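You operate a simulated robot arm through the tools that you are given. There is no shell and no other tool. Be economical: measure what you need, move in short steps, check, and stop when the job is done.

Carry out the task below with a simulated two-armed robot. There is one attempt and no reset: what you move stays moved.

TASK
Inch the ram about half way down, raise it and stop the drive.
Fine: mode dial to set before you start the drive; hold both inch buttons.

Only the result counts: the job must be done as asked and must still hold three seconds after the hand-in. Knocking over, shifting, dropping, spilling or breaking anything else fails it.

THE ROBOT
Two 7-joint arms with two-finger parallel grippers on one trunk, on a base that drives. Base frame: it is fixed to the floor where the robot stands at the start and does not move with it; the origin is under the middle of the robot, x ahead of it, y to its left, z up. Lengths are in m, angles in degrees, forces in N, time in s.
The left shoulder is at the start at [0.07, 0.163, 0.974], the right one opposite. With the tool pointing down near the work surface each hand reaches from about 0.1 to 0.82 m from the robot's upright axis, wherever it stands, measured 20 degrees to its own side. Places, roughly: mode dial [0.6, -0.4, 1]; green start button [0.6, -0.2, 1]; left jog button [0.6, -0.1, 1]; right jog button [0.1, -0.3, 1]; blue lift button [0.3, -0.4, 1]; red stop button [0.2, -0.4, 1]; yellow stroke button [0.3, -0.2, 1]; black oil button [0.5, -0.3, 1]; grey air button [0.4, -0.3, 1]; cream zero button [0.4, -0.5, 1.3]; tank pump knob [0.8, -0.3, 1.2]; red main switch [0.3, -0.6, 1.3]; load dial [0.4, -0.4, 1]; cream lamp switch [0.2, -0.5, 0.9]; blue oil valve [0.8, -0.2, 1]; press brake lever [0.8, -0.2, 1.5]. Payload 3.43 kg a hand.
Tool frame (each hand has its own): the origin (TCP) lies between the finger pads and is the grasp point; the fingertips stand 0.034 m ahead of it; z points along the fingers, y is the line along which they close. The gripper opens to 0.128 m. The fingers are 0.024 m wide and 0.012 m thick; the gripper's body (0.048 by 0.13 m) begins 0.096 m behind the TCP.
Orientation is that of the tool frame in the base frame, as a unit quaternion [w, x, y, z]. With the fingers straight down and closing along the base's y, the tool's x points along the base's -x, its y along +y and its z along -z.

THE INTERFACE
- The arms move only by the tool jog_arm. It takes "left_deltas", "right_deltas" or both (then of equal length, played together; a hand with none holds still); each is a list that holds one entry, the list of rows, each a list of 7 numbers: the shift along the tool's x, y, z in units of 250 mm (1.0 is 250 mm), then the turn, a rotation vector about the tool's x, y, z in units of 120 degrees (1.0 is 120 degrees), then the opening, from 0 (shut) to 1 (fully open). In form: [[[tx, ty, tz, ax, ay, az, jaw], ...]]. A call has 1 to 8 rows; each row is the pose to reach, as a shift and turn from the pose commanded when the call began, along the tool's axes at that moment. A call with a number of a shift or a turn outside -1 to 1 is refused whole. Rows are played at 5 a second. More than 0.05 m and 8.6 degrees between two rows, or a gripper value outside its range, and nothing of the call is played. Where a pose cannot be reached the arm comes as near as it can. A force on the tool above 90 N (or 10 N above the force at the start of the call, whichever is more), or a blocked arm, ends the call early, and 0.2 s more pass. The fingers move at their own pace (about 0.153 m/s each) and stop on an object; they squeeze with about 27 N. The grip force told is the motor's: it shows also when the fingers shut on nothing. Time passes only in rows, and 0.2 s behind the last, so rows that repeat a pose let the fingers close. It gives the time, the measured TCP pose, the force on the tool (base axes), the opening and the grip force at its end, in the units of the frame above (readings bear some noise), and new pictures: "views" is both (left out), scene, wrist or none (wrist: the cameras of the hands that moved).
- Cameras (640 x 400 px; columns grow to the right, rows downward): "scene" is now at [0.1155, -0.0505, 1.2344]; the picture's right is [-0.64, -0.77, 0.00], its down [-0.29, 0.24, -0.93] and it looks along [0.71, -0.59, -0.38] (base axes); focal length 214 px, centre (320, 200). "left" rides on the left gripper at [0.076, 0.011, -0.16] in its tool frame; the picture's right is [-0.15, 0.99, 0.00], its down [-0.88, -0.13, -0.46] and it looks along [-0.45, -0.07, 0.89] (tool axes); focal length 234 px, centre (320, 200). "right" rides on the right gripper at [0.076, -0.011, -0.16] in its tool frame; the picture's right is [0.15, 0.99, 0.00], its down [-0.88, 0.13, -0.46] and it looks along [-0.45, 0.07, 0.89] (tool axes); focal length 234 px, centre (320, 200). There is no depth. A picture from a camera that has moved, and an enlarged one, comes with that camera's place and axes in the base frame and with its lens. The place of the scene camera against the robot may be out by one fixed shift of up to 0.025 m in any direction.
- raise_lower(by): slides the trunk up (or, below 0, down) by that many m; the arms and the scene camera ride with it, the base frame stays. It gives what a move gives, with no picture.
- drive_base(legs): drives the robot by 1 to 6 legs, each [ahead, left, turn to the left] in m, m and degrees, along the robot's own axes; the way and the turn of a leg run together, so that a leg with both is an arc; at most 1.5 m and 180 degrees a leg. The arms and the cameras ride along, it lands a little off, and it stops where it bumps. It gives what a move gives, and a new picture of the scene camera.
- turn_head(pan, tilt): turns the head with the scene camera to pan (to the left, within 86 degrees either way) and tilt (down, from -29 to 69), counted from straight ahead of the robot. It gives what a move gives, and a new picture of the scene camera.
- inspect(camera, box): a new picture of the part [left, top, right, bottom] of that camera's present view, enlarged. It takes no simulated time.
- close_job(): hands the job in; it is judged then, once.

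Go step by step. Nothing tells you exact positions but the pictures and the camera data: compare them with the known pose of the tool, close in by small moves and look again before you grip or let go. The budget is 120 turns and 170 pictures, counting those below and the enlarged ones. Unless the task says otherwise, let go and move clear before handing in.

The tools are called after ">>>" by a JSON object that holds its "name" and its "arguments". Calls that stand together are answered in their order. jog_arm: Moves the arms, as the interface text tells. Its arguments: {"type":"object","properties":{"left_deltas":{"type":"array","items":{"type":"array","items":{"type":"array","items":{"type":"number"}}}},"right_deltas":{"type":"array","items":{"type":"array","items":{"type":"array","items":{"type":"number"}}}},"views":{"type":"string","enum":["both","scene","wrist","none"]}},"required":[]} The other tools are called the same way: raise_lower (by) slides the trunk up or down; drive_base (legs) drives the base; turn_head (pan, tilt) turns the head that bears the scene camera; inspect (camera, box) takes an enlarged picture of a part of a camera's view; close_job () hands the job in.

At the start:

```text
clock: 0.0
left_tool_pos: [0.5183, -0.0545, 1.2529]
left_tcp_rot: [0.0, 0.001, 1.0, 0.0]
left_ft_force: [-0.6, 0.1, 0.0]
left_width: 0.128
left_gripper_force: 0.1
right_tool_pos: [0.3088, -0.4208, 1.2268]
right_tcp_rot: [0.0, 0.0, 1.0, 0.0]
right_ft_force: [0.3, 0.2, 1.1]
right_width: 0.1281
right_gripper_force: 0.1
trunk travel left (down, up): [-0.455, 0.485]
robot x, y, heading: [-0.0038, 0.0007, -0.2]
head pan, tilt: [-39.9, 22.2]
```

scene: 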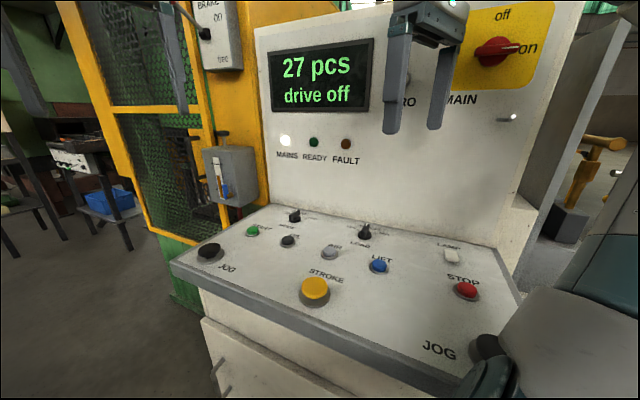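
right: 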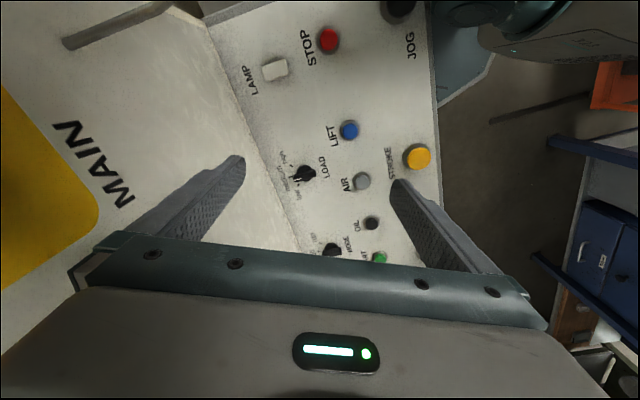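
left: 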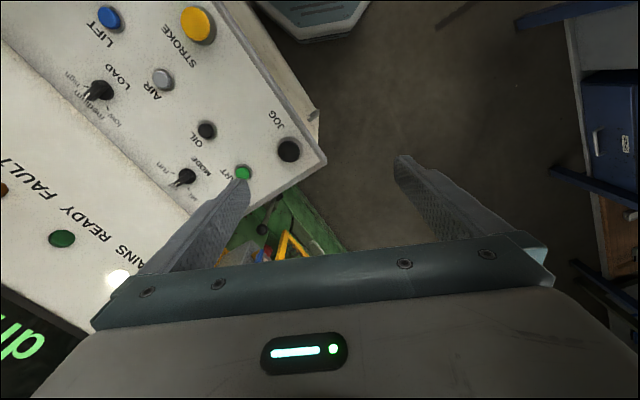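

I see a press console with its mode dial, start, jog, lift and stop controls; the display reads "drive off". I'll enlarge the views of the dials and the panel first.

>>> {"name": "inspect", "arguments": {"camera": "scene", "box": [180, 190, 400, 310]}}

>>> {"name": "inspect", "arguments": {"camera": "left", "box": [60, 60, 320, 240]}}

>>> {"name": "inspect", "arguments": {"camera": "right", "box": [230, 0, 450, 270]}}

>>> {"name": "inspect", "arguments": {"camera": "scene", "box": [100, 0, 400, 220]}}

```text
2.91 times, centred on (290, 250) of scene
camera zoom: at [0.1155, -0.0505, 1.2344], right [-0.64, -0.77, 0.0], down [-0.29, 0.24, -0.93], along [0.71, -0.59, -0.38], focal length 624 px, centre (407, 54)
```

zoom: 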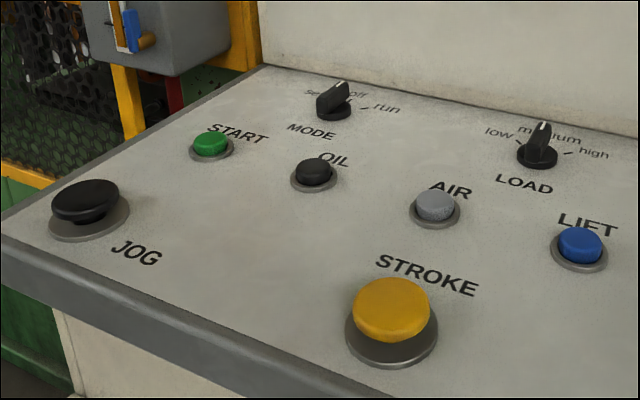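

```text
2.22 times, centred on (190, 150) of left
camera zoom: at [0.4434, -0.045, 1.4118], right [0.15, 0.99, 0.0], down [0.88, -0.13, 0.46], along [0.45, -0.07, -0.89], focal length 520 px, centre (609, 311)
```

zoom: 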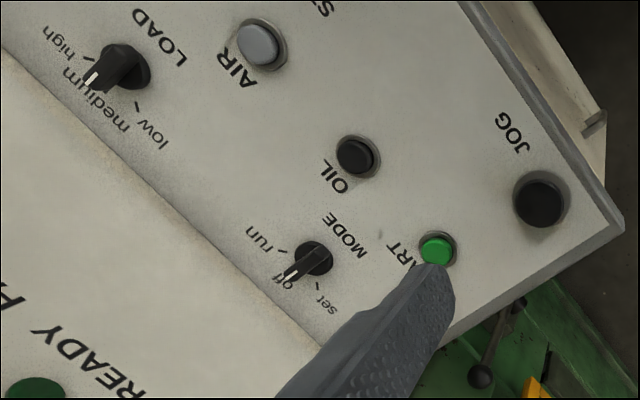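

```text
1.48 times, centred on (340, 135) of right
camera zoom: at [0.2322, -0.4309, 1.3869], right [-0.15, 0.99, 0.0], down [0.88, 0.13, 0.46], along [0.45, 0.07, -0.89], focal length 347 px, centre (290, 296)
```

zoom: 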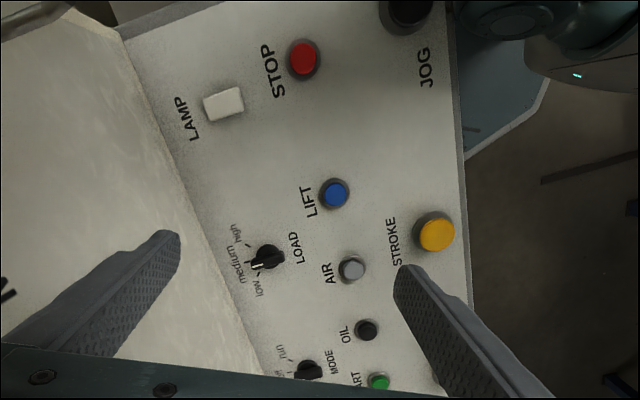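

```text
1.82 times, centred on (250, 110) of scene
camera zoom: at [0.1155, -0.0505, 1.2344], right [-0.64, -0.77, 0.0], down [-0.29, 0.24, -0.93], along [0.71, -0.59, -0.38], focal length 390 px, centre (447, 364)
```

zoom: 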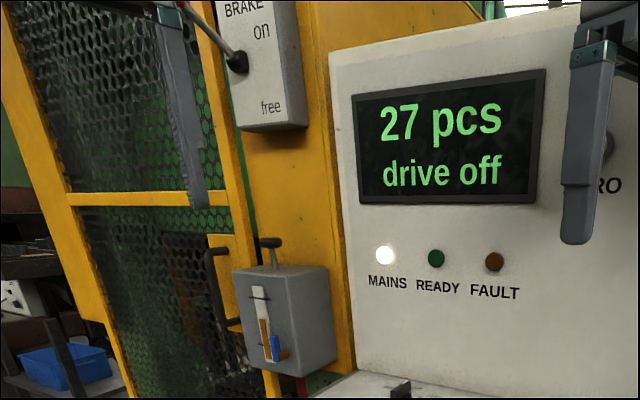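

The mode dial is at "off", with "set" on its left. I'll look up at the brake lever, the oil tank and the ram before I touch anything.

>>> {"name": "turn_head", "arguments": {"pan": -15, "tilt": -10}}

```text
clock: 1.0
left_tool_pos: [0.518, -0.0553, 1.2521]
left_tcp_rot: [0.0, 0.0, 1.0, 0.0]
left_ft_force: [-0.4, -1.2, 0.6]
left_width: 0.1281
left_gripper_force: 0.1
right_tool_pos: [0.3078, -0.4209, 1.2259]
right_tcp_rot: [0.0, 0.0, 1.0, -0.001]
right_ft_force: [-0.1, -0.3, 0.5]
right_width: 0.1282
right_gripper_force: 0.1
trunk travel left (down, up): [-0.455, 0.485]
robot x, y, heading: [0.0005, 0.0016, 0.1]
head pan, tilt: [-15.0, -10.0]
camera scene: at [0.1257, -0.0129, 1.2853], right [-0.26, -0.97, 0.0], down [0.17, -0.04, -0.98], along [0.95, -0.26, 0.17], focal length 214 px, centre (320, 200)
```

scene: 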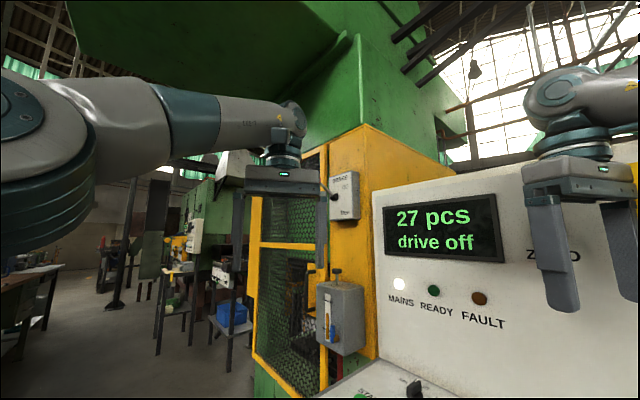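

>>> {"name": "inspect", "arguments": {"camera": "scene", "box": [240, 130, 400, 400]}}

>>> {"name": "inspect", "arguments": {"camera": "scene", "box": [300, 160, 370, 230]}}

```text
1.48 times, centred on (320, 265) of scene
camera zoom: at [0.1257, -0.0129, 1.2853], right [-0.26, -0.97, 0.0], down [0.17, -0.04, -0.98], along [0.95, -0.26, 0.17], focal length 318 px, centre (320, 104)
```

zoom: 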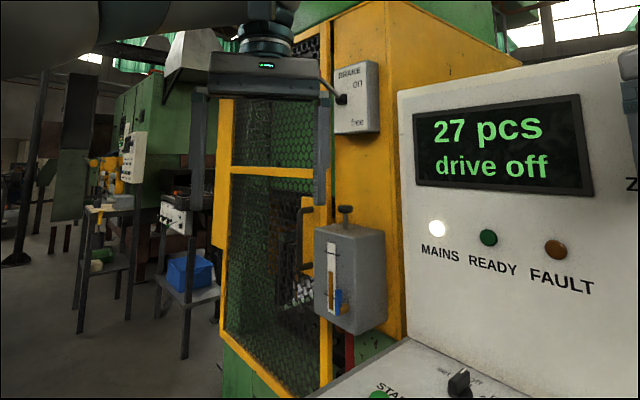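

```text
5.71 times, centred on (335, 195) of scene
camera zoom: at [0.1257, -0.0129, 1.2853], right [-0.26, -0.97, 0.0], down [0.17, -0.04, -0.98], along [0.95, -0.26, 0.17], focal length 1226 px, centre (234, 229)
```

zoom: 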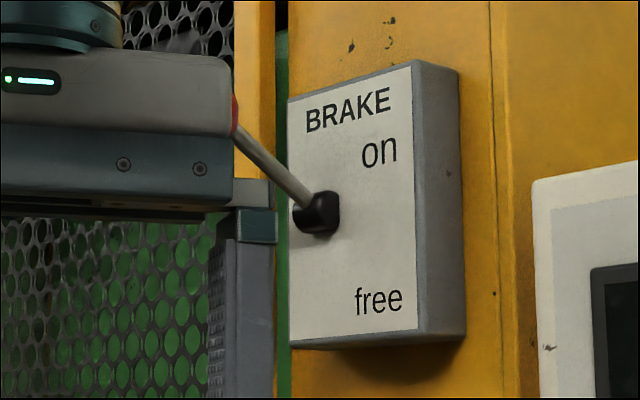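

Brake lever looks up ("on"); I'll watch the display for whether that matters. From triangulation the mode dial is at about (0.578, -0.345, 0.955), and the console runs along (0.9, 0.44). I'm bringing the right hand over the dial, turned to match the console.

>>> {"name": "jog_arm", "arguments": {"right_deltas": [[[-0.12, 0.038, 0.025, 0, 0, 0.0667, 0.5], [-0.24, 0.076, 0.05, 0, 0, 0.1333, 0.5], [-0.36, 0.114, 0.075, 0, 0, 0.2, 0.5], [-0.48, 0.152, 0.1, 0, 0, 0.2667, 0.5], [-0.6, 0.19, 0.125, 0, 0, 0.3333, 0.5], [-0.72, 0.228, 0.15, 0, 0, 0.4, 0.5], [-0.84, 0.266, 0.175, 0, 0, 0.4667, 0.5], [-0.96, 0.304, 0.2, 0, 0, 0.5333, 0.5]]], "views": "wrist"}}

>>> {"name": "turn_head", "arguments": {"pan": -40, "tilt": 22}}

```text
clock: 2.8
left_tool_pos: [0.5214, -0.0554, 1.2512]
left_tcp_rot: [-0.001, 0.0, 1.0, 0.0]
left_ft_force: [0.8, -0.4, -0.3]
left_width: 0.1278
left_gripper_force: 0.0
right_tool_pos: [0.5518, -0.3453, 1.1749]
right_tcp_rot: [-0.001, 0.532, 0.847, 0.0]
right_ft_force: [-0.1, 0.3, -0.2]
right_width: 0.064
right_gripper_force: 0.1
trunk travel left (down, up): [-0.455, 0.485]
robot x, y, heading: [0.001, -0.0009, -0.1]
head pan, tilt: [-15.0, -10.0]
camera right: at [0.5084, -0.2813, 1.3363], right [0.83, 0.56, 0.0], down [0.5, -0.74, 0.46], along [0.26, -0.38, -0.89], focal length 234 px, centre (320, 200)
```

right: 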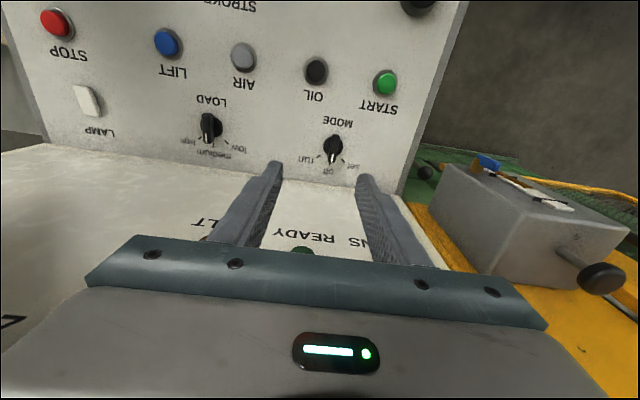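

```text
clock: 3.7
left_tool_pos: [0.5195, -0.0562, 1.2533]
left_tcp_rot: [0.0, 0.0, 1.0, 0.0]
left_ft_force: [0.9, -0.3, -0.5]
left_width: 0.1278
left_gripper_force: 0.0
right_tool_pos: [0.5502, -0.3468, 1.1765]
right_tcp_rot: [0.0, 0.529, 0.848, 0.0]
right_ft_force: [0.3, -0.3, 0.2]
right_width: 0.0638
right_gripper_force: 0.1
trunk travel left (down, up): [-0.455, 0.485]
robot x, y, heading: [0.0006, -0.0014, 0.1]
head pan, tilt: [-40.0, 22.0]
camera scene: at [0.1157, -0.0506, 1.2347], right [-0.64, -0.77, 0.0], down [-0.29, 0.24, -0.93], along [0.71, -0.6, -0.37], focal length 214 px, centre (320, 200)
```

scene: 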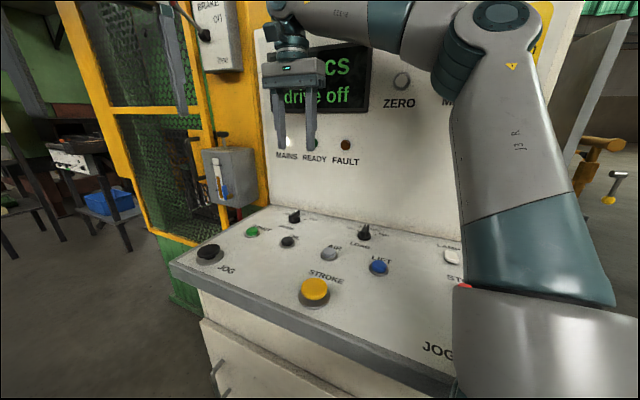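

The hand now lines up with the console. I'll enlarge the dial for its position and detents.

>>> {"name": "inspect", "arguments": {"camera": "right", "box": [280, 60, 440, 200]}}

```text
2.86 times, centred on (360, 130) of right
camera zoom: at [0.5057, -0.2815, 1.3372], right [0.82, 0.57, 0.0], down [0.5, -0.73, 0.46], along [0.26, -0.38, -0.89], focal length 669 px, centre (206, 400)
```

zoom: 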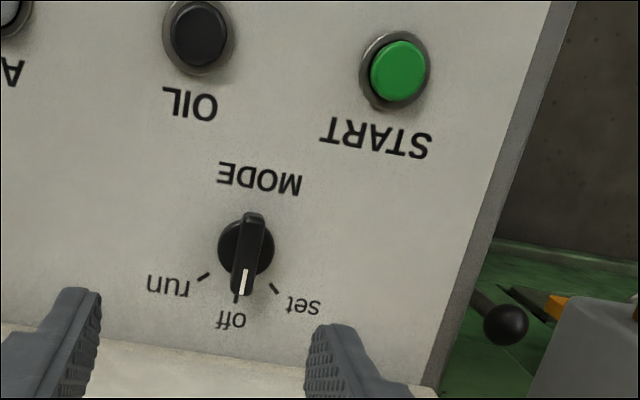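

The dial is centred near (0.580, -0.348), with detents about 45° apart. I'm aligning, tilting slightly away from the wall and descending.

>>> {"name": "jog_arm", "arguments": {"right_deltas": [[[-0.03, 0.05, 0.0, 0, -0.05, 0, 0.45], [-0.058, 0.101, 0.0, 0, -0.1, 0, 0.45], [-0.058, 0.101, 0.16, 0, -0.1, 0, 0.45], [-0.058, 0.101, 0.32, 0, -0.1, 0, 0.45], [-0.058, 0.101, 0.48, 0, -0.1, 0, 0.45], [-0.058, 0.101, 0.6, 0, -0.1, 0, 0.45], [-0.058, 0.101, 0.66, 0, -0.1, 0, 0.45]]]}}

```text
clock: 5.3
left_tool_pos: [0.518, -0.0554, 1.2519]
left_tcp_rot: [0.0, 0.0, 1.0, 0.0]
left_ft_force: [-0.3, -0.5, 0.3]
left_width: 0.1283
left_gripper_force: 0.0
right_tool_pos: [0.5784, -0.3465, 1.0101]
right_tcp_rot: [0.088, 0.527, 0.843, -0.055]
right_ft_force: [-0.8, -0.4, 0.0]
right_width: 0.0575
right_gripper_force: 0.0
trunk travel left (down, up): [-0.455, 0.485]
robot x, y, heading: [-0.0028, -0.0028, 0.1]
head pan, tilt: [-40.0, 22.0]
camera scene: at [0.1155, -0.0507, 1.2346], right [-0.64, -0.77, 0.0], down [-0.29, 0.24, -0.93], along [0.71, -0.6, -0.37], focal length 214 px, centre (320, 200)
camera right: at [0.521, -0.2547, 1.1522], right [0.83, 0.56, -0.03], down [0.45, -0.63, 0.63], along [0.33, -0.53, -0.78], focal length 234 px, centre (320, 200)
```

scene: 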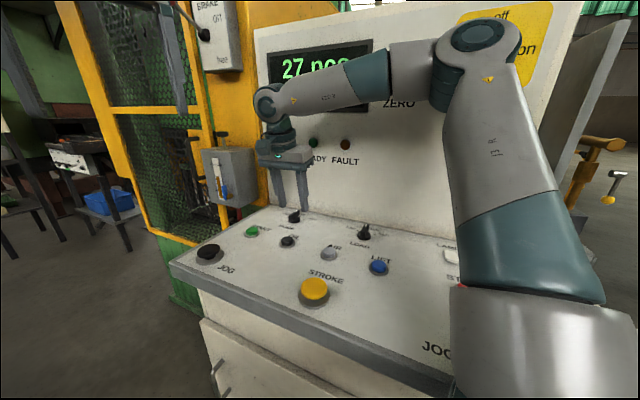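
right: 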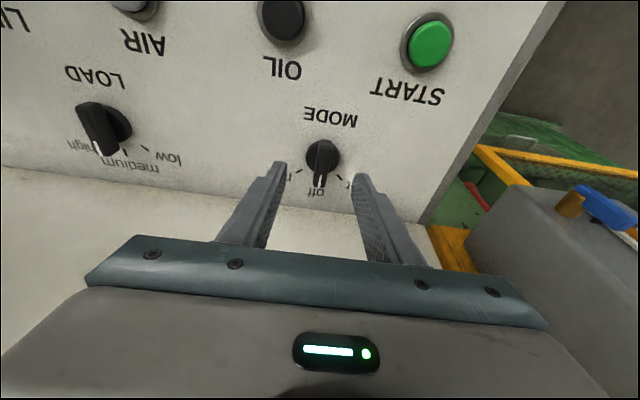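

The TCP is right over the dial axis. I'll descend 35 mm over the bar and close on it.

>>> {"name": "jog_arm", "arguments": {"right_deltas": [[[0.0263, 0, 0.066, 0, 0, 0, 0.4], [0.0526, 0, 0.132, 0, 0, 0, 0.4], [0.0526, 0, 0.132, 0, 0, 0, 0.4]]]}}

```text
clock: 6.1
left_tool_pos: [0.5174, -0.0545, 1.2521]
left_tcp_rot: [0.0, 0.0, 1.0, 0.001]
left_ft_force: [0.2, -0.2, 0.6]
left_width: 0.128
left_gripper_force: 0.1
right_tool_pos: [0.5753, -0.3417, 0.9758]
right_tcp_rot: [0.089, 0.527, 0.843, -0.055]
right_ft_force: [0.0, 0.0, -0.2]
right_width: 0.0512
right_gripper_force: 0.1
trunk travel left (down, up): [-0.455, 0.485]
robot x, y, heading: [0.0007, 0.0013, 0.2]
head pan, tilt: [-40.0, 22.0]
camera scene: at [0.1153, -0.0507, 1.2347], right [-0.64, -0.77, 0.0], down [-0.29, 0.24, -0.93], along [0.71, -0.6, -0.37], focal length 214 px, centre (320, 200)
camera right: at [0.5178, -0.2498, 1.1173], right [0.83, 0.56, -0.03], down [0.45, -0.63, 0.63], along [0.33, -0.53, -0.78], focal length 234 px, centre (320, 200)
```

scene: 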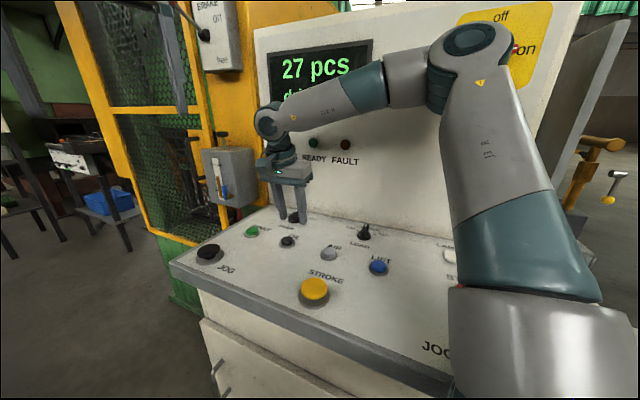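
right: 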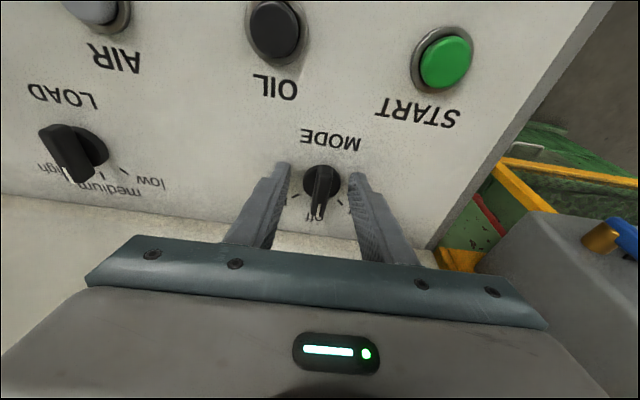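

>>> {"name": "inspect", "arguments": {"camera": "scene", "box": [250, 150, 340, 250]}}

>>> {"name": "inspect", "arguments": {"camera": "right", "box": [250, 120, 390, 260]}}

```text
4.00 times, centred on (295, 200) of scene
camera zoom: at [0.1153, -0.0507, 1.2347], right [-0.64, -0.77, 0.0], down [-0.29, 0.24, -0.93], along [0.71, -0.6, -0.37], focal length 858 px, centre (420, 200)
```

zoom: 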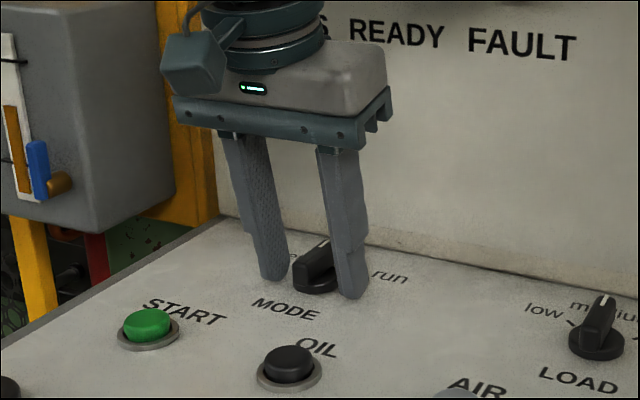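

```text
2.86 times, centred on (320, 190) of right
camera zoom: at [0.5178, -0.2498, 1.1173], right [0.83, 0.56, -0.03], down [0.45, -0.63, 0.63], along [0.33, -0.53, -0.78], focal length 669 px, centre (320, 229)
```

zoom: 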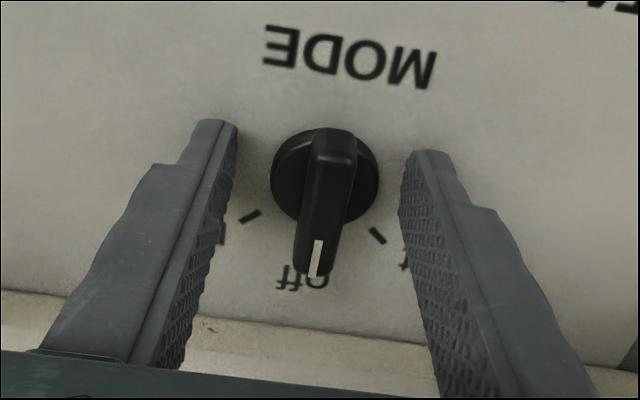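

The fingers straddle the bar, so I'm closing.

>>> {"name": "jog_arm", "arguments": {"right_deltas": [[[0, 0, 0, 0, 0, 0, 0.0], [0, 0, 0, 0, 0, 0, 0.0], [0, 0, 0, 0, 0, 0, 0.0]]], "views": "wrist"}}

```text
clock: 6.9
left_tool_pos: [0.5197, -0.055, 1.2514]
left_tcp_rot: [0.0, -0.001, 1.0, -0.001]
left_ft_force: [0.5, -1.0, 0.3]
left_width: 0.1282
left_gripper_force: 0.0
right_tool_pos: [0.5773, -0.3405, 0.9763]
right_tcp_rot: [0.089, 0.527, 0.843, -0.055]
right_ft_force: [11.1, 3.7, 1.2]
right_width: 0.0127
right_gripper_force: 44.8
trunk travel left (down, up): [-0.455, 0.485]
robot x, y, heading: [-0.0007, 0.0018, -0.3]
head pan, tilt: [-40.0, 22.0]
camera right: at [0.5196, -0.2489, 1.1171], right [0.83, 0.56, -0.03], down [0.45, -0.63, 0.63], along [0.34, -0.53, -0.78], focal length 234 px, centre (320, 200)
```

right: 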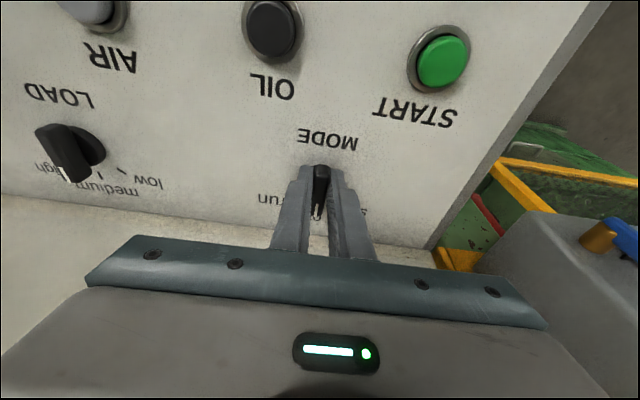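

The bar is gripped (12.7 mm). Next I turn it 45° counter-clockwise about the vertical, toward "set".

>>> {"name": "jog_arm", "arguments": {"right_deltas": [[[-0.001, -0.002, 0, -0.013, 0, -0.0612, 0], [-0.002, -0.005, 0, -0.026, 0, -0.1223, 0], [-0.004, -0.009, 0, -0.039, 0, -0.1835, 0], [-0.006, -0.013, 0, -0.052, 0, -0.2447, 0], [-0.007, -0.017, 0, -0.065, 0, -0.3058, 0], [-0.008, -0.02, 0, -0.078, 0, -0.367, 0], [-0.008, -0.02, 0, -0.078, 0, -0.367, 0]]]}}

```text
clock: 8.4
left_tool_pos: [0.5221, -0.0502, 1.2533]
left_tcp_rot: [0.0, 0.0, 1.0, -0.003]
left_ft_force: [-0.2, -0.1, -0.4]
left_width: 0.1281
left_gripper_force: 0.1
right_tool_pos: [0.5717, -0.3465, 0.9768]
right_tcp_rot: [0.096, 0.173, 0.979, -0.045]
right_ft_force: [-11.9, -20.9, 11.6]
right_width: 0.0135
right_gripper_force: 45.0
trunk travel left (down, up): [-0.455, 0.485]
robot x, y, heading: [0.0021, -0.0021, -0.0]
head pan, tilt: [-40.0, 22.0]
stopped in row 7 (right hand): the force on the tool passed its limit (the readings are from after the stop); the commanded pose is now the measured one
camera scene: at [0.1193, -0.0449, 1.2358], right [-0.64, -0.77, 0.01], down [-0.29, 0.24, -0.93], along [0.71, -0.6, -0.37], focal length 214 px, centre (320, 200)
camera right: at [0.47, -0.3121, 1.1183], right [0.21, 0.97, -0.08], down [0.78, -0.11, 0.62], along [0.59, -0.19, -0.78], focal length 234 px, centre (320, 200)
```

scene: 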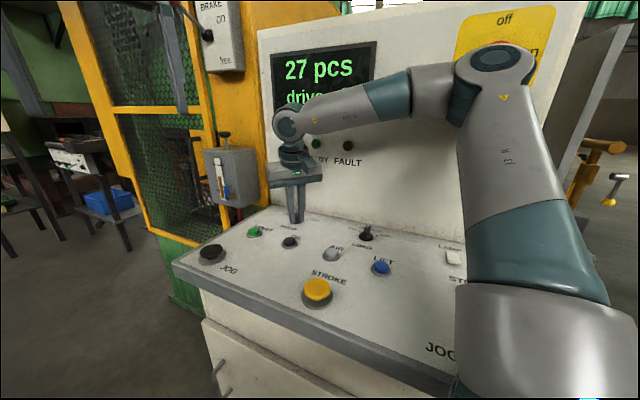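
right: 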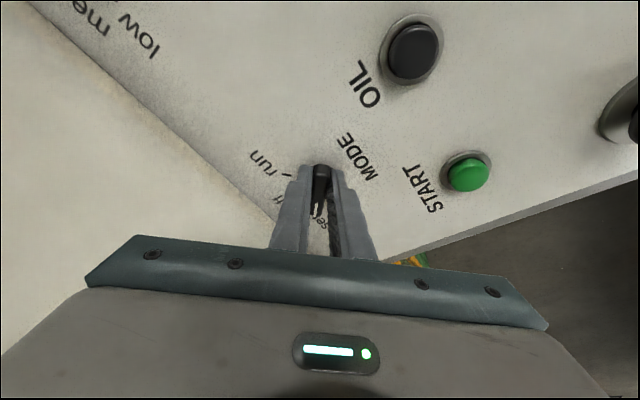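

The dial turned about 44° and hit its stop with the pointer on "set". I'll open, rise and check.

>>> {"name": "jog_arm", "arguments": {"right_deltas": [[[0, 0, 0, 0, 0, 0, 0.3], [0, 0, 0, 0, 0, 0, 0.4], [-0.031, 0, -0.147, 0, 0, 0, 0.4], [-0.062, 0, -0.294, 0, 0, 0, 0.4], [-0.093, 0, -0.44, 0, 0, 0, 0.4]]]}}

>>> {"name": "inspect", "arguments": {"camera": "right", "box": [240, 60, 440, 260]}}

```text
clock: 9.6
left_tool_pos: [0.5187, -0.056, 1.2516]
left_tcp_rot: [0.0, 0.001, 1.0, 0.0]
left_ft_force: [0.4, -0.1, -0.4]
left_width: 0.1281
left_gripper_force: 0.1
right_tool_pos: [0.5705, -0.3496, 1.0856]
right_tcp_rot: [0.097, 0.176, 0.979, -0.036]
right_ft_force: [0.0, -0.2, 0.6]
right_width: 0.0512
right_gripper_force: 0.1
trunk travel left (down, up): [-0.455, 0.485]
robot x, y, heading: [-0.0022, -0.0045, -0.5]
head pan, tilt: [-40.0, 22.0]
camera scene: at [0.115, -0.0506, 1.2343], right [-0.65, -0.76, 0.0], down [-0.29, 0.24, -0.93], along [0.71, -0.6, -0.37], focal length 214 px, centre (320, 200)
camera right: at [0.469, -0.3165, 1.2281], right [0.21, 0.97, -0.07], down [0.78, -0.13, 0.62], along [0.59, -0.18, -0.78], focal length 234 px, centre (320, 200)
```

scene: 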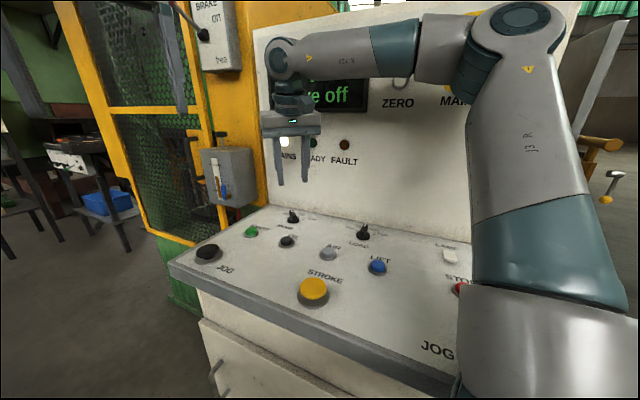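
right: 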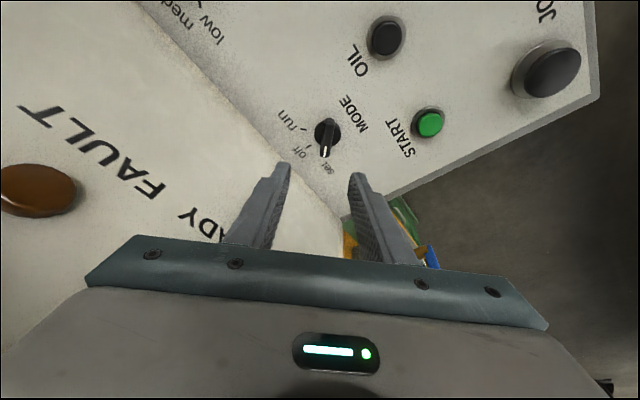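

```text
2.00 times, centred on (340, 160) of right
camera zoom: at [0.469, -0.3165, 1.2281], right [0.21, 0.97, -0.07], down [0.78, -0.13, 0.62], along [0.59, -0.18, -0.78], focal length 468 px, centre (280, 280)
```

zoom: 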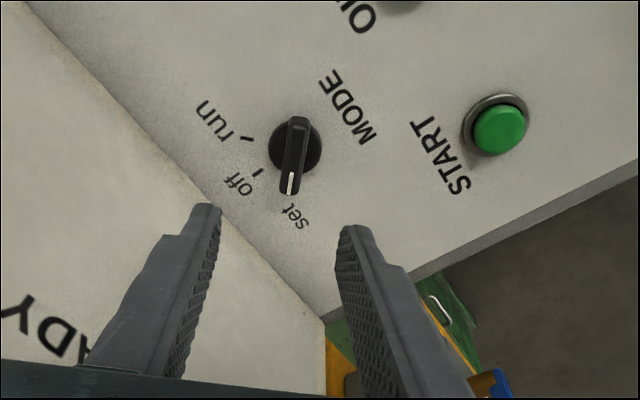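

The dial reads "set". I'll use the left hand, fingers shut, for START and move the right hand off toward the right JOG.

>>> {"name": "jog_arm", "arguments": {"right_deltas": [[[0.122, -0.063, -0.067, -0.003, 0.0167, -0.028, 0], [0.243, -0.127, -0.133, -0.006, 0.0333, -0.056, 0], [0.365, -0.19, -0.2, -0.009, 0.05, -0.0845, 0], [0.487, -0.253, -0.267, -0.012, 0.0667, -0.113, 0], [0.608, -0.317, -0.333, -0.015, 0.0833, -0.141, 0], [0.73, -0.38, -0.4, -0.0177, 0.1, -0.169, 0], [0.73, -0.38, -0.4, -0.0177, 0.1, -0.169, 0], [0.73, -0.38, -0.4, -0.0177, 0.1, -0.169, 0]]], "left_deltas": [[[0, 0, 0, 0, 0, 0, 0], [0, 0, 0, 0, 0, 0, 0], [-0.046, -0.117, 0.113, 0, 0, 0, 0], [-0.092, -0.233, 0.227, 0, 0, 0, 0], [-0.138, -0.35, 0.34, 0, 0, 0, 0], [-0.184, -0.467, 0.453, 0, 0, 0, 0], [-0.23, -0.583, 0.567, 0, 0, 0, 0], [-0.276, -0.7, 0.68, 0, 0, 0, 0]]]}}

```text
clock: 11.4
left_tool_pos: [0.5819, -0.1985, 1.0971]
left_tcp_rot: [0.001, -0.007, 1.0, -0.006]
left_ft_force: [-1.1, -0.7, 0.0]
left_width: 0.0
left_gripper_force: 27.9
left hand out of reach, approached as far as the arm can: row 7, 8
right_tool_pos: [0.3494, -0.3699, 1.1477]
right_tcp_rot: [-0.011, 0.002, 1.0, -0.016]
right_ft_force: [-0.4, -0.5, -0.6]
right_width: 0.0
right_gripper_force: 27.5
trunk travel left (down, up): [-0.455, 0.485]
robot x, y, heading: [-0.0009, 0.0009, -0.0]
head pan, tilt: [-40.0, 22.0]
camera scene: at [0.1154, -0.053, 1.2346], right [-0.64, -0.76, 0.0], down [-0.29, 0.24, -0.93], along [0.71, -0.6, -0.38], focal length 214 px, centre (320, 200)
camera right: at [0.2773, -0.3749, 1.3105], right [-0.14, 0.99, -0.03], down [0.89, 0.14, 0.43], along [0.43, 0.04, -0.9], focal length 234 px, centre (320, 200)
camera left: at [0.5066, -0.1868, 1.2559], right [0.13, 0.99, -0.01], down [0.88, -0.11, 0.46], along [0.45, -0.07, -0.89], focal length 234 px, centre (320, 200)
```

scene: 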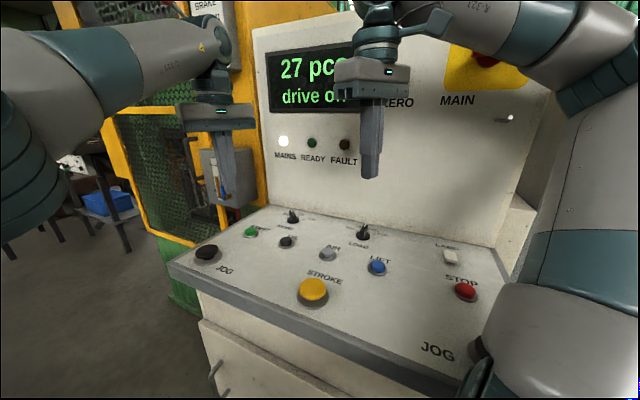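
right: 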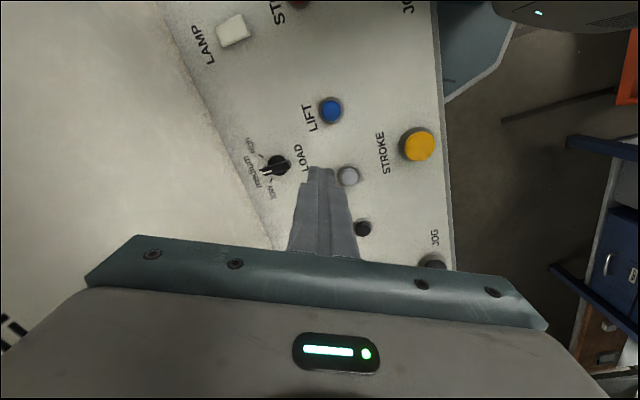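
left: 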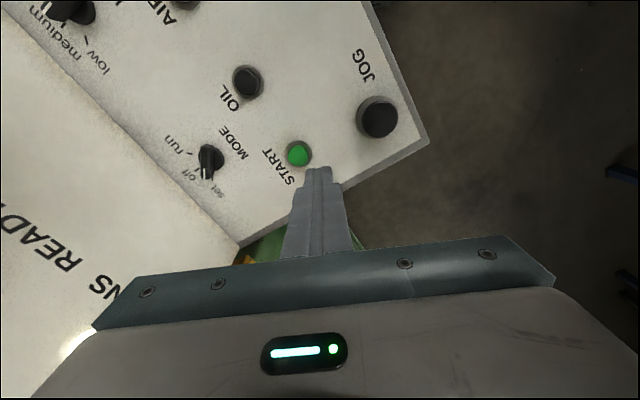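

The left arm can't quite reach START, so I'll take it clear and press START with the right hand.

>>> {"name": "jog_arm", "arguments": {"left_deltas": [[[0.053, 0.14, -0.08, 0, 0, 0, 0], [0.107, 0.28, -0.16, 0, 0, 0, 0], [0.16, 0.42, -0.24, 0, 0, 0, 0], [0.213, 0.56, -0.32, 0, 0, 0, 0], [0.267, 0.7, -0.4, 0, 0, 0, 0], [0.32, 0.84, -0.48, 0, 0, 0, 0], [0.32, 0.84, -0.48, 0, 0, 0, 0], [0.32, 0.84, -0.48, 0, 0, 0, 0]]], "right_deltas": [[[0, 0, 0, 0, 0, 0, 0], [0, 0, 0, 0, 0, 0, 0], [-0.159, 0.093, 0.058, 0, 0, 0, 0], [-0.319, 0.187, 0.117, 0, 0, 0, 0], [-0.478, 0.28, 0.175, 0, 0, 0, 0], [-0.637, 0.373, 0.233, 0, 0, 0, 0], [-0.797, 0.467, 0.292, 0, 0, 0, 0], [-0.956, 0.56, 0.35, 0, 0, 0, 0]]]}}

```text
clock: 13.2
left_tool_pos: [0.4963, 0.0069, 1.2122]
left_tcp_rot: [-0.001, -0.001, 1.0, 0.0]
left_ft_force: [1.0, 0.2, 0.7]
left_width: 0.0
left_gripper_force: 27.0
right_tool_pos: [0.5903, -0.2288, 1.0502]
right_tcp_rot: [-0.012, 0.002, 1.0, -0.017]
right_ft_force: [0.0, 0.3, 0.0]
right_width: 0.0
right_gripper_force: 26.5
trunk travel left (down, up): [-0.455, 0.485]
robot x, y, heading: [0.0018, -0.0027, -0.1]
head pan, tilt: [-40.0, 22.0]
camera scene: at [0.1184, -0.0499, 1.2346], right [-0.64, -0.76, 0.0], down [-0.29, 0.24, -0.93], along [0.71, -0.6, -0.38], focal length 214 px, centre (320, 200)
camera right: at [0.5189, -0.2343, 1.2134], right [-0.14, 0.99, -0.03], down [0.89, 0.14, 0.43], along [0.43, 0.04, -0.9], focal length 234 px, centre (320, 200)
camera left: at [0.4213, 0.0179, 1.3715], right [0.15, 0.99, 0.0], down [0.88, -0.13, 0.45], along [0.45, -0.07, -0.89], focal length 234 px, centre (320, 200)
```

scene: 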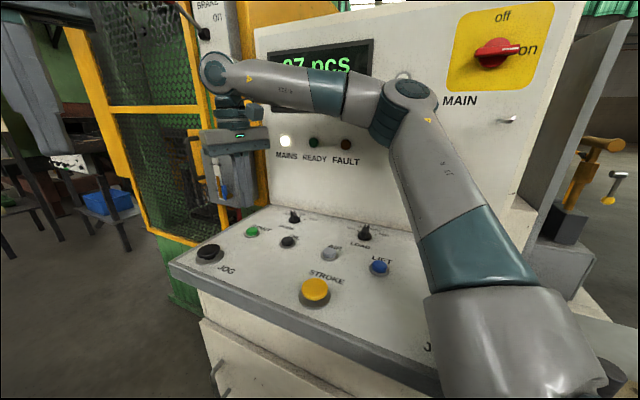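
right: 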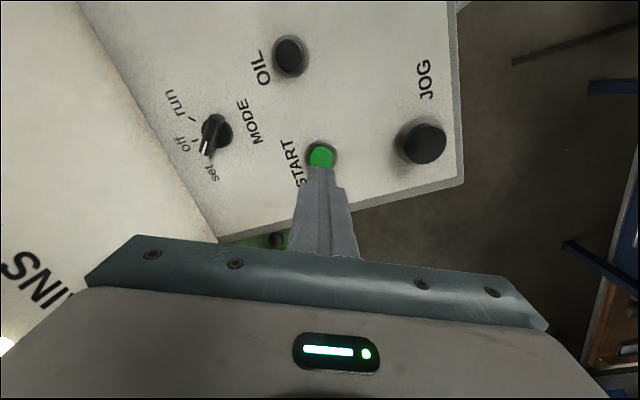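
left: 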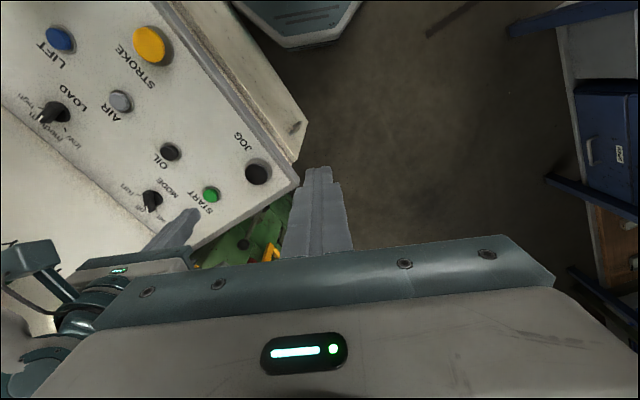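

START is right under the fingertips, so I'm pressing down in steps.

>>> {"name": "jog_arm", "arguments": {"right_deltas": [[[-0.004, 0.005, 0.14, 0, 0, 0, 0], [-0.006, 0.008, 0.24, 0, 0, 0, 0], [-0.007, 0.01, 0.27, 0, 0, 0, 0], [-0.007, 0.01, 0.29, 0, 0, 0, 0], [-0.007, 0.01, 0.3, 0, 0, 0, 0]]]}}

```text
clock: 14.4
left_tool_pos: [0.4917, 0.006, 1.2163]
left_tcp_rot: [0.002, 0.001, 1.0, -0.001]
left_ft_force: [-0.5, 0.4, 0.6]
left_width: 0.0
left_gripper_force: 26.8
right_tool_pos: [0.5907, -0.2278, 0.9828]
right_tcp_rot: [-0.006, 0.003, 1.0, -0.016]
right_ft_force: [13.0, -2.7, 36.1]
right_width: 0.0
right_gripper_force: 26.8
trunk travel left (down, up): [-0.455, 0.485]
robot x, y, heading: [0.001, -0.0029, -0.1]
head pan, tilt: [-40.0, 22.0]
camera scene: at [0.1145, -0.0507, 1.2355], right [-0.64, -0.76, 0.0], down [-0.29, 0.24, -0.93], along [0.71, -0.6, -0.37], focal length 214 px, centre (320, 200)
camera right: at [0.5158, -0.2338, 1.1435], right [-0.14, 0.99, -0.03], down [0.89, 0.14, 0.44], along [0.44, 0.04, -0.9], focal length 234 px, centre (320, 200)
```

scene: 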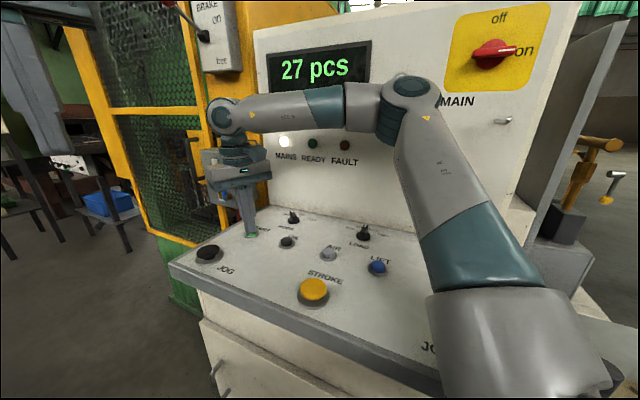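
right: 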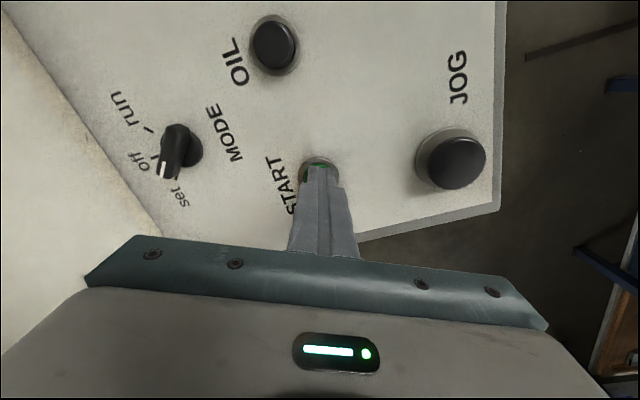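

The button is down under 36 N. I'll lift and back the right hand away so I can read the display.

>>> {"name": "jog_arm", "arguments": {"right_deltas": [[[0, 0, -0.15, 0, 0, 0, 0], [0, 0, -0.3, 0, 0, 0, 0], [0.15, -0.09, -0.35, 0, 0, 0, 0], [0.3, -0.18, -0.4, 0, 0, 0, 0], [0.46, -0.27, -0.45, 0, 0, 0, 0], [0.62, -0.36, -0.5, 0, 0, 0, 0], [0.78, -0.45, -0.55, 0, 0, 0, 0], [0.94, -0.54, -0.6, 0, 0, 0, 0]]], "views": "scene"}}

```text
clock: 16.2
left_tool_pos: [0.5238, 0.0826, 1.2213]
left_tcp_rot: [0.005, -0.048, 0.999, -0.011]
left_ft_force: [-1.2, 0.2, 0.9]
left_width: 0.0
left_gripper_force: 26.8
right_tool_pos: [0.4257, -0.2918, 1.1605]
right_tcp_rot: [-0.007, -0.048, 0.998, -0.042]
right_ft_force: [0.1, 0.2, 0.4]
right_width: 0.0
right_gripper_force: 26.9
trunk travel left (down, up): [-0.455, 0.485]
robot x, y, heading: [0.0423, 0.0025, 5.2]
head pan, tilt: [-40.0, 22.0]
camera scene: at [0.1552, -0.0111, 1.2419], right [-0.57, -0.82, 0.01], down [-0.3, 0.19, -0.93], along [0.77, -0.53, -0.36], focal length 214 px, centre (320, 200)
```

scene: 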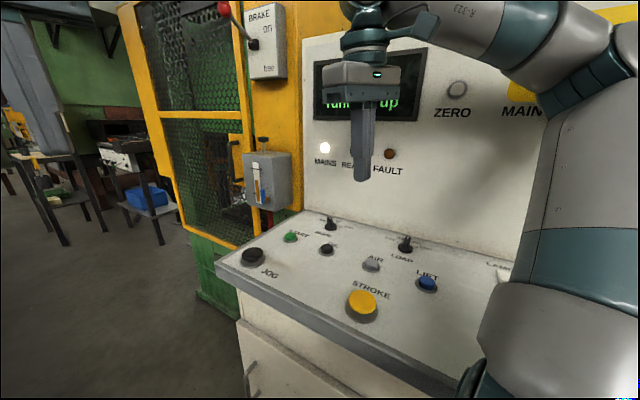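

The base got pushed (heading 5.2°), perhaps by an elbow touching something. The display shows "running up". I'll check where things settle.

>>> {"name": "turn_head", "arguments": {"pan": -40, "tilt": 35}}

```text
clock: 16.9
left_tool_pos: [0.5263, 0.0801, 1.2174]
left_tcp_rot: [0.001, -0.045, 0.999, -0.011]
left_ft_force: [0.0, -0.4, -0.2]
left_width: 0.0
left_gripper_force: 27.3
right_tool_pos: [0.427, -0.293, 1.1553]
right_tcp_rot: [-0.009, -0.045, 0.998, -0.042]
right_ft_force: [0.6, 0.0, -0.3]
right_width: 0.0
right_gripper_force: 27.2
trunk travel left (down, up): [-0.455, 0.485]
robot x, y, heading: [0.0424, 0.0038, 5.2]
head pan, tilt: [-40.0, 35.0]
camera scene: at [0.1535, -0.0088, 1.2196], right [-0.57, -0.82, 0.02], down [-0.47, 0.31, -0.83], along [0.67, -0.48, -0.56], focal length 214 px, centre (320, 200)
```

scene: 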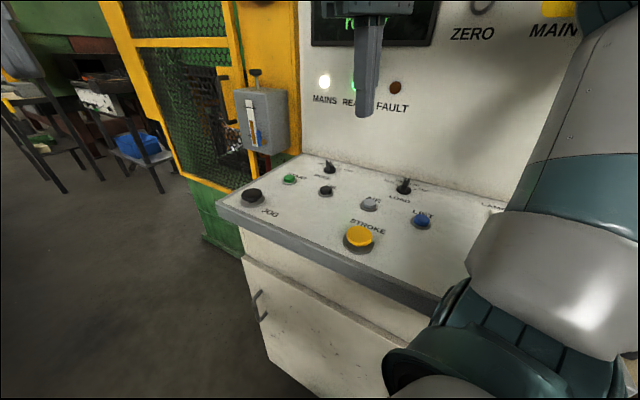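

>>> {"name": "turn_head", "arguments": {"pan": -75, "tilt": 45}}

```text
clock: 17.9
left_tool_pos: [0.5263, 0.0802, 1.2176]
left_tcp_rot: [0.002, -0.046, 0.999, -0.012]
left_ft_force: [-0.8, 0.2, -0.8]
left_width: 0.0002
left_gripper_force: 27.0
right_tool_pos: [0.427, -0.293, 1.1567]
right_tcp_rot: [-0.009, -0.046, 0.998, -0.042]
right_ft_force: [-0.5, 0.0, -0.1]
right_width: 0.0
right_gripper_force: 27.5
trunk travel left (down, up): [-0.455, 0.485]
robot x, y, heading: [0.0388, 0.0056, 5.1]
head pan, tilt: [-75.0, 45.0]
camera scene: at [0.1091, -0.0349, 1.2051], right [-0.94, -0.35, 0.01], down [-0.24, 0.65, -0.72], along [0.25, -0.68, -0.69], focal length 214 px, centre (320, 200)
```

scene: 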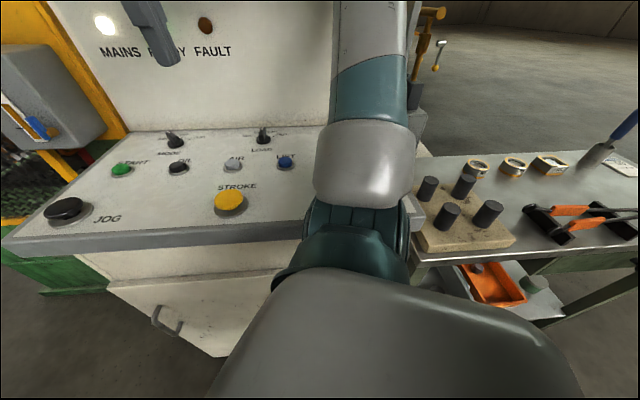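

The right elbow is jammed against the console edge because the robot stands too close and side-on. The drive is on and READY is lit. I'll back straight off the console, then raise the trunk so I can turn clear of the side bench and face the console.

>>> {"name": "drive_base", "arguments": {"legs": [[-0.036, 0.094, 0]]}}

>>> {"name": "raise_lower", "arguments": {"by": 0.3}}

>>> {"name": "turn_head", "arguments": {"pan": 80, "tilt": 40}}

```text
clock: 19.1
left_tool_pos: [0.4781, 0.112, 1.2118]
left_tcp_rot: [0.001, -0.092, 0.996, -0.006]
left_ft_force: [0.2, 0.2, -1.2]
left_width: 0.0001
left_gripper_force: 26.5
right_tool_pos: [0.4148, -0.2646, 1.1445]
right_tcp_rot: [-0.01, -0.093, 0.995, -0.041]
right_ft_force: [-0.8, 0.4, 0.0]
right_width: 0.0
right_gripper_force: 26.8
trunk travel left (down, up): [-0.455, 0.485]
robot x, y, heading: [-0.004, 0.0063, 10.8]
head pan, tilt: [-75.0, 45.0]
stopped in leg 1: the robot was blocked; the commanded pose is now the measured one
camera scene: at [0.0749, -0.0396, 1.1977], right [-0.9, -0.43, 0.0], down [-0.31, 0.63, -0.71], along [0.3, -0.64, -0.7], focal length 214 px, centre (320, 200)
```

scene: 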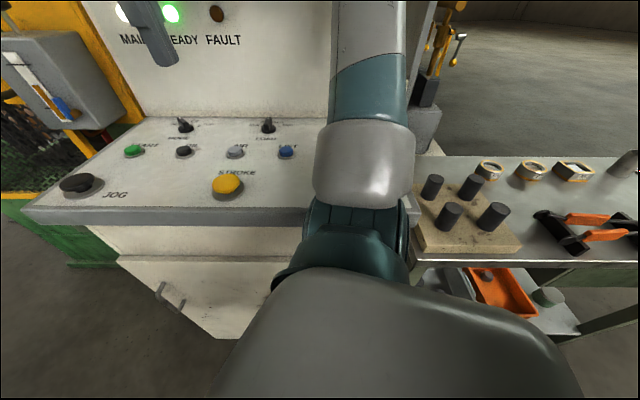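

```text
clock: 22.1
left_tool_pos: [0.4713, 0.1182, 1.2606]
left_tcp_rot: [0.002, -0.091, 0.996, -0.006]
left_ft_force: [0.2, -0.7, 0.1]
left_width: 0.0
left_gripper_force: 27.3
right_tool_pos: [0.4083, -0.2739, 1.1828]
right_tcp_rot: [-0.015, -0.087, 0.996, -0.004]
right_ft_force: [-0.3, -0.3, 0.1]
right_width: 0.0001
right_gripper_force: 27.1
trunk travel left (down, up): [-0.755, 0.185]
robot x, y, heading: [-0.0061, 0.0106, 10.3]
head pan, tilt: [-75.0, 45.0]
```

```text
clock: 24.5
left_tool_pos: [0.4705, 0.1201, 1.2611]
left_tcp_rot: [0.002, -0.091, 0.996, -0.007]
left_ft_force: [-0.1, 0.9, 0.2]
left_width: 0.0
left_gripper_force: 27.5
right_tool_pos: [0.4094, -0.2728, 1.1834]
right_tcp_rot: [-0.013, -0.088, 0.996, -0.004]
right_ft_force: [0.2, -0.2, 0.5]
right_width: 0.0
right_gripper_force: 27.2
trunk travel left (down, up): [-0.755, 0.185]
robot x, y, heading: [-0.0062, 0.0132, 10.4]
head pan, tilt: [80.0, 40.0]
camera scene: at [0.0318, 0.1277, 1.2517], right [1.0, 0.01, 0.0], down [0.01, -0.65, -0.76], along [0.0, 0.76, -0.65], focal length 214 px, centre (320, 200)
```

scene: 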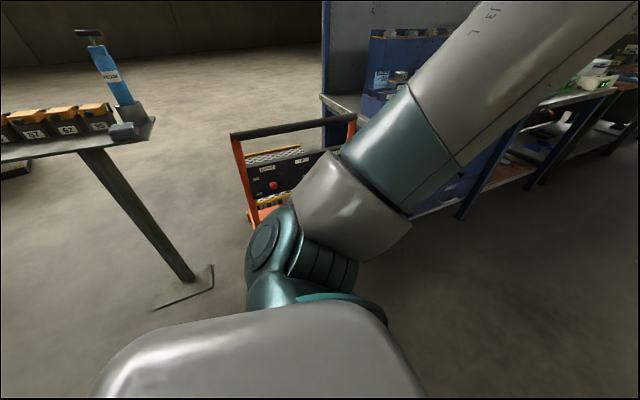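

The trunk only rose a few centimetres, so the elbow is caught at the console edge. I'll undo that lift first, then stretch the right hand forward to draw the elbow up.

>>> {"name": "raise_lower", "arguments": {"by": -0.3}}

>>> {"name": "turn_head", "arguments": {"pan": -80, "tilt": 60}}

```text
clock: 27.5
left_tool_pos: [0.4787, 0.1116, 1.2143]
left_tcp_rot: [0.001, -0.092, 0.996, -0.004]
left_ft_force: [0.7, 0.0, -1.0]
left_width: 0.0
left_gripper_force: 26.6
right_tool_pos: [0.4144, -0.2673, 1.1463]
right_tcp_rot: [-0.011, -0.093, 0.995, -0.039]
right_ft_force: [0.8, 0.3, -0.2]
right_width: 0.0
right_gripper_force: 27.5
trunk travel left (down, up): [-0.455, 0.485]
robot x, y, heading: [-0.0063, 0.0066, 10.2]
head pan, tilt: [80.0, 40.0]
```

```text
clock: 29.9
left_tool_pos: [0.4789, 0.1104, 1.212]
left_tcp_rot: [0.0, -0.091, 0.996, -0.005]
left_ft_force: [0.2, -0.7, 0.5]
left_width: 0.0
left_gripper_force: 27.2
right_tool_pos: [0.4146, -0.2658, 1.1462]
right_tcp_rot: [-0.011, -0.092, 0.995, -0.04]
right_ft_force: [0.6, 0.0, 0.8]
right_width: 0.0
right_gripper_force: 27.2
trunk travel left (down, up): [-0.455, 0.485]
robot x, y, heading: [-0.002, 0.0044, 10.3]
head pan, tilt: [-80.0, 60.0]
camera scene: at [0.0643, -0.0288, 1.1801], right [-0.94, -0.35, 0.01], down [-0.3, 0.81, -0.51], along [0.17, -0.48, -0.86], focal length 214 px, centre (320, 200)
```

scene: 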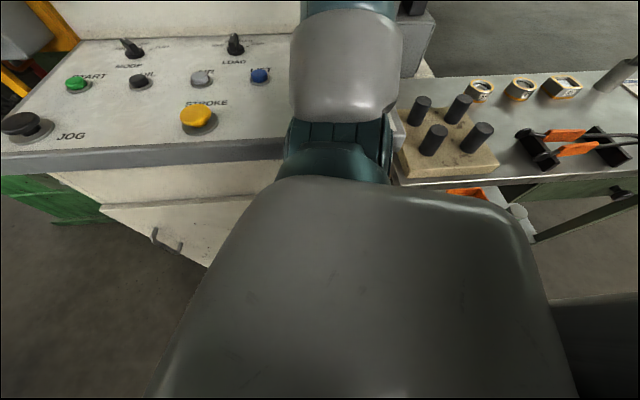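

>>> {"name": "jog_arm", "arguments": {"right_deltas": [[[-0.12, 0.07, -0.05, 0, 0, 0, 0], [-0.24, 0.14, -0.1, 0, 0, 0, 0], [-0.36, 0.21, -0.15, 0, 0, 0, 0], [-0.48, 0.28, -0.2, 0, 0, 0, 0], [-0.6, 0.35, -0.2, 0, 0, 0, 0], [-0.6, 0.35, -0.2, 0, 0, 0, 0]]], "views": "scene"}}

```text
clock: 31.4
left_tool_pos: [0.4757, 0.1002, 1.215]
left_tcp_rot: [0.002, -0.09, 0.996, -0.002]
left_ft_force: [-1.0, 0.7, -0.7]
left_width: 0.0
left_gripper_force: 27.2
right_tool_pos: [0.5423, -0.1596, 1.1853]
right_tcp_rot: [-0.008, -0.09, 0.995, -0.033]
right_ft_force: [-0.7, -0.7, 1.0]
right_width: 0.0
right_gripper_force: 26.9
trunk travel left (down, up): [-0.455, 0.485]
robot x, y, heading: [-0.0029, 0.0022, 10.4]
head pan, tilt: [-80.0, 60.0]
camera scene: at [0.0599, -0.0389, 1.1799], right [-0.94, -0.35, 0.0], down [-0.3, 0.81, -0.5], along [0.18, -0.47, -0.87], focal length 214 px, centre (320, 200)
```

scene: 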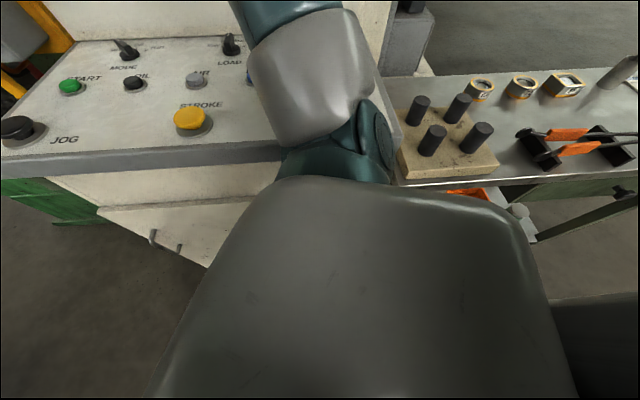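

>>> {"name": "inspect", "arguments": {"camera": "scene", "box": [240, 80, 440, 210]}}

```text
3.08 times, centred on (340, 145) of scene
camera zoom: at [0.0599, -0.0389, 1.1799], right [-0.94, -0.35, 0.0], down [-0.3, 0.81, -0.5], along [0.18, -0.47, -0.87], focal length 660 px, centre (258, 369)
```

zoom: 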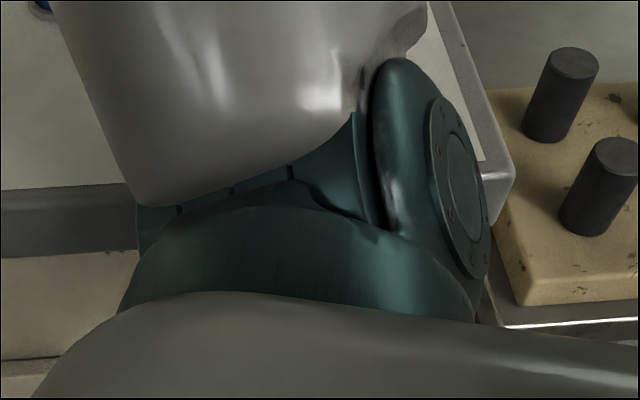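

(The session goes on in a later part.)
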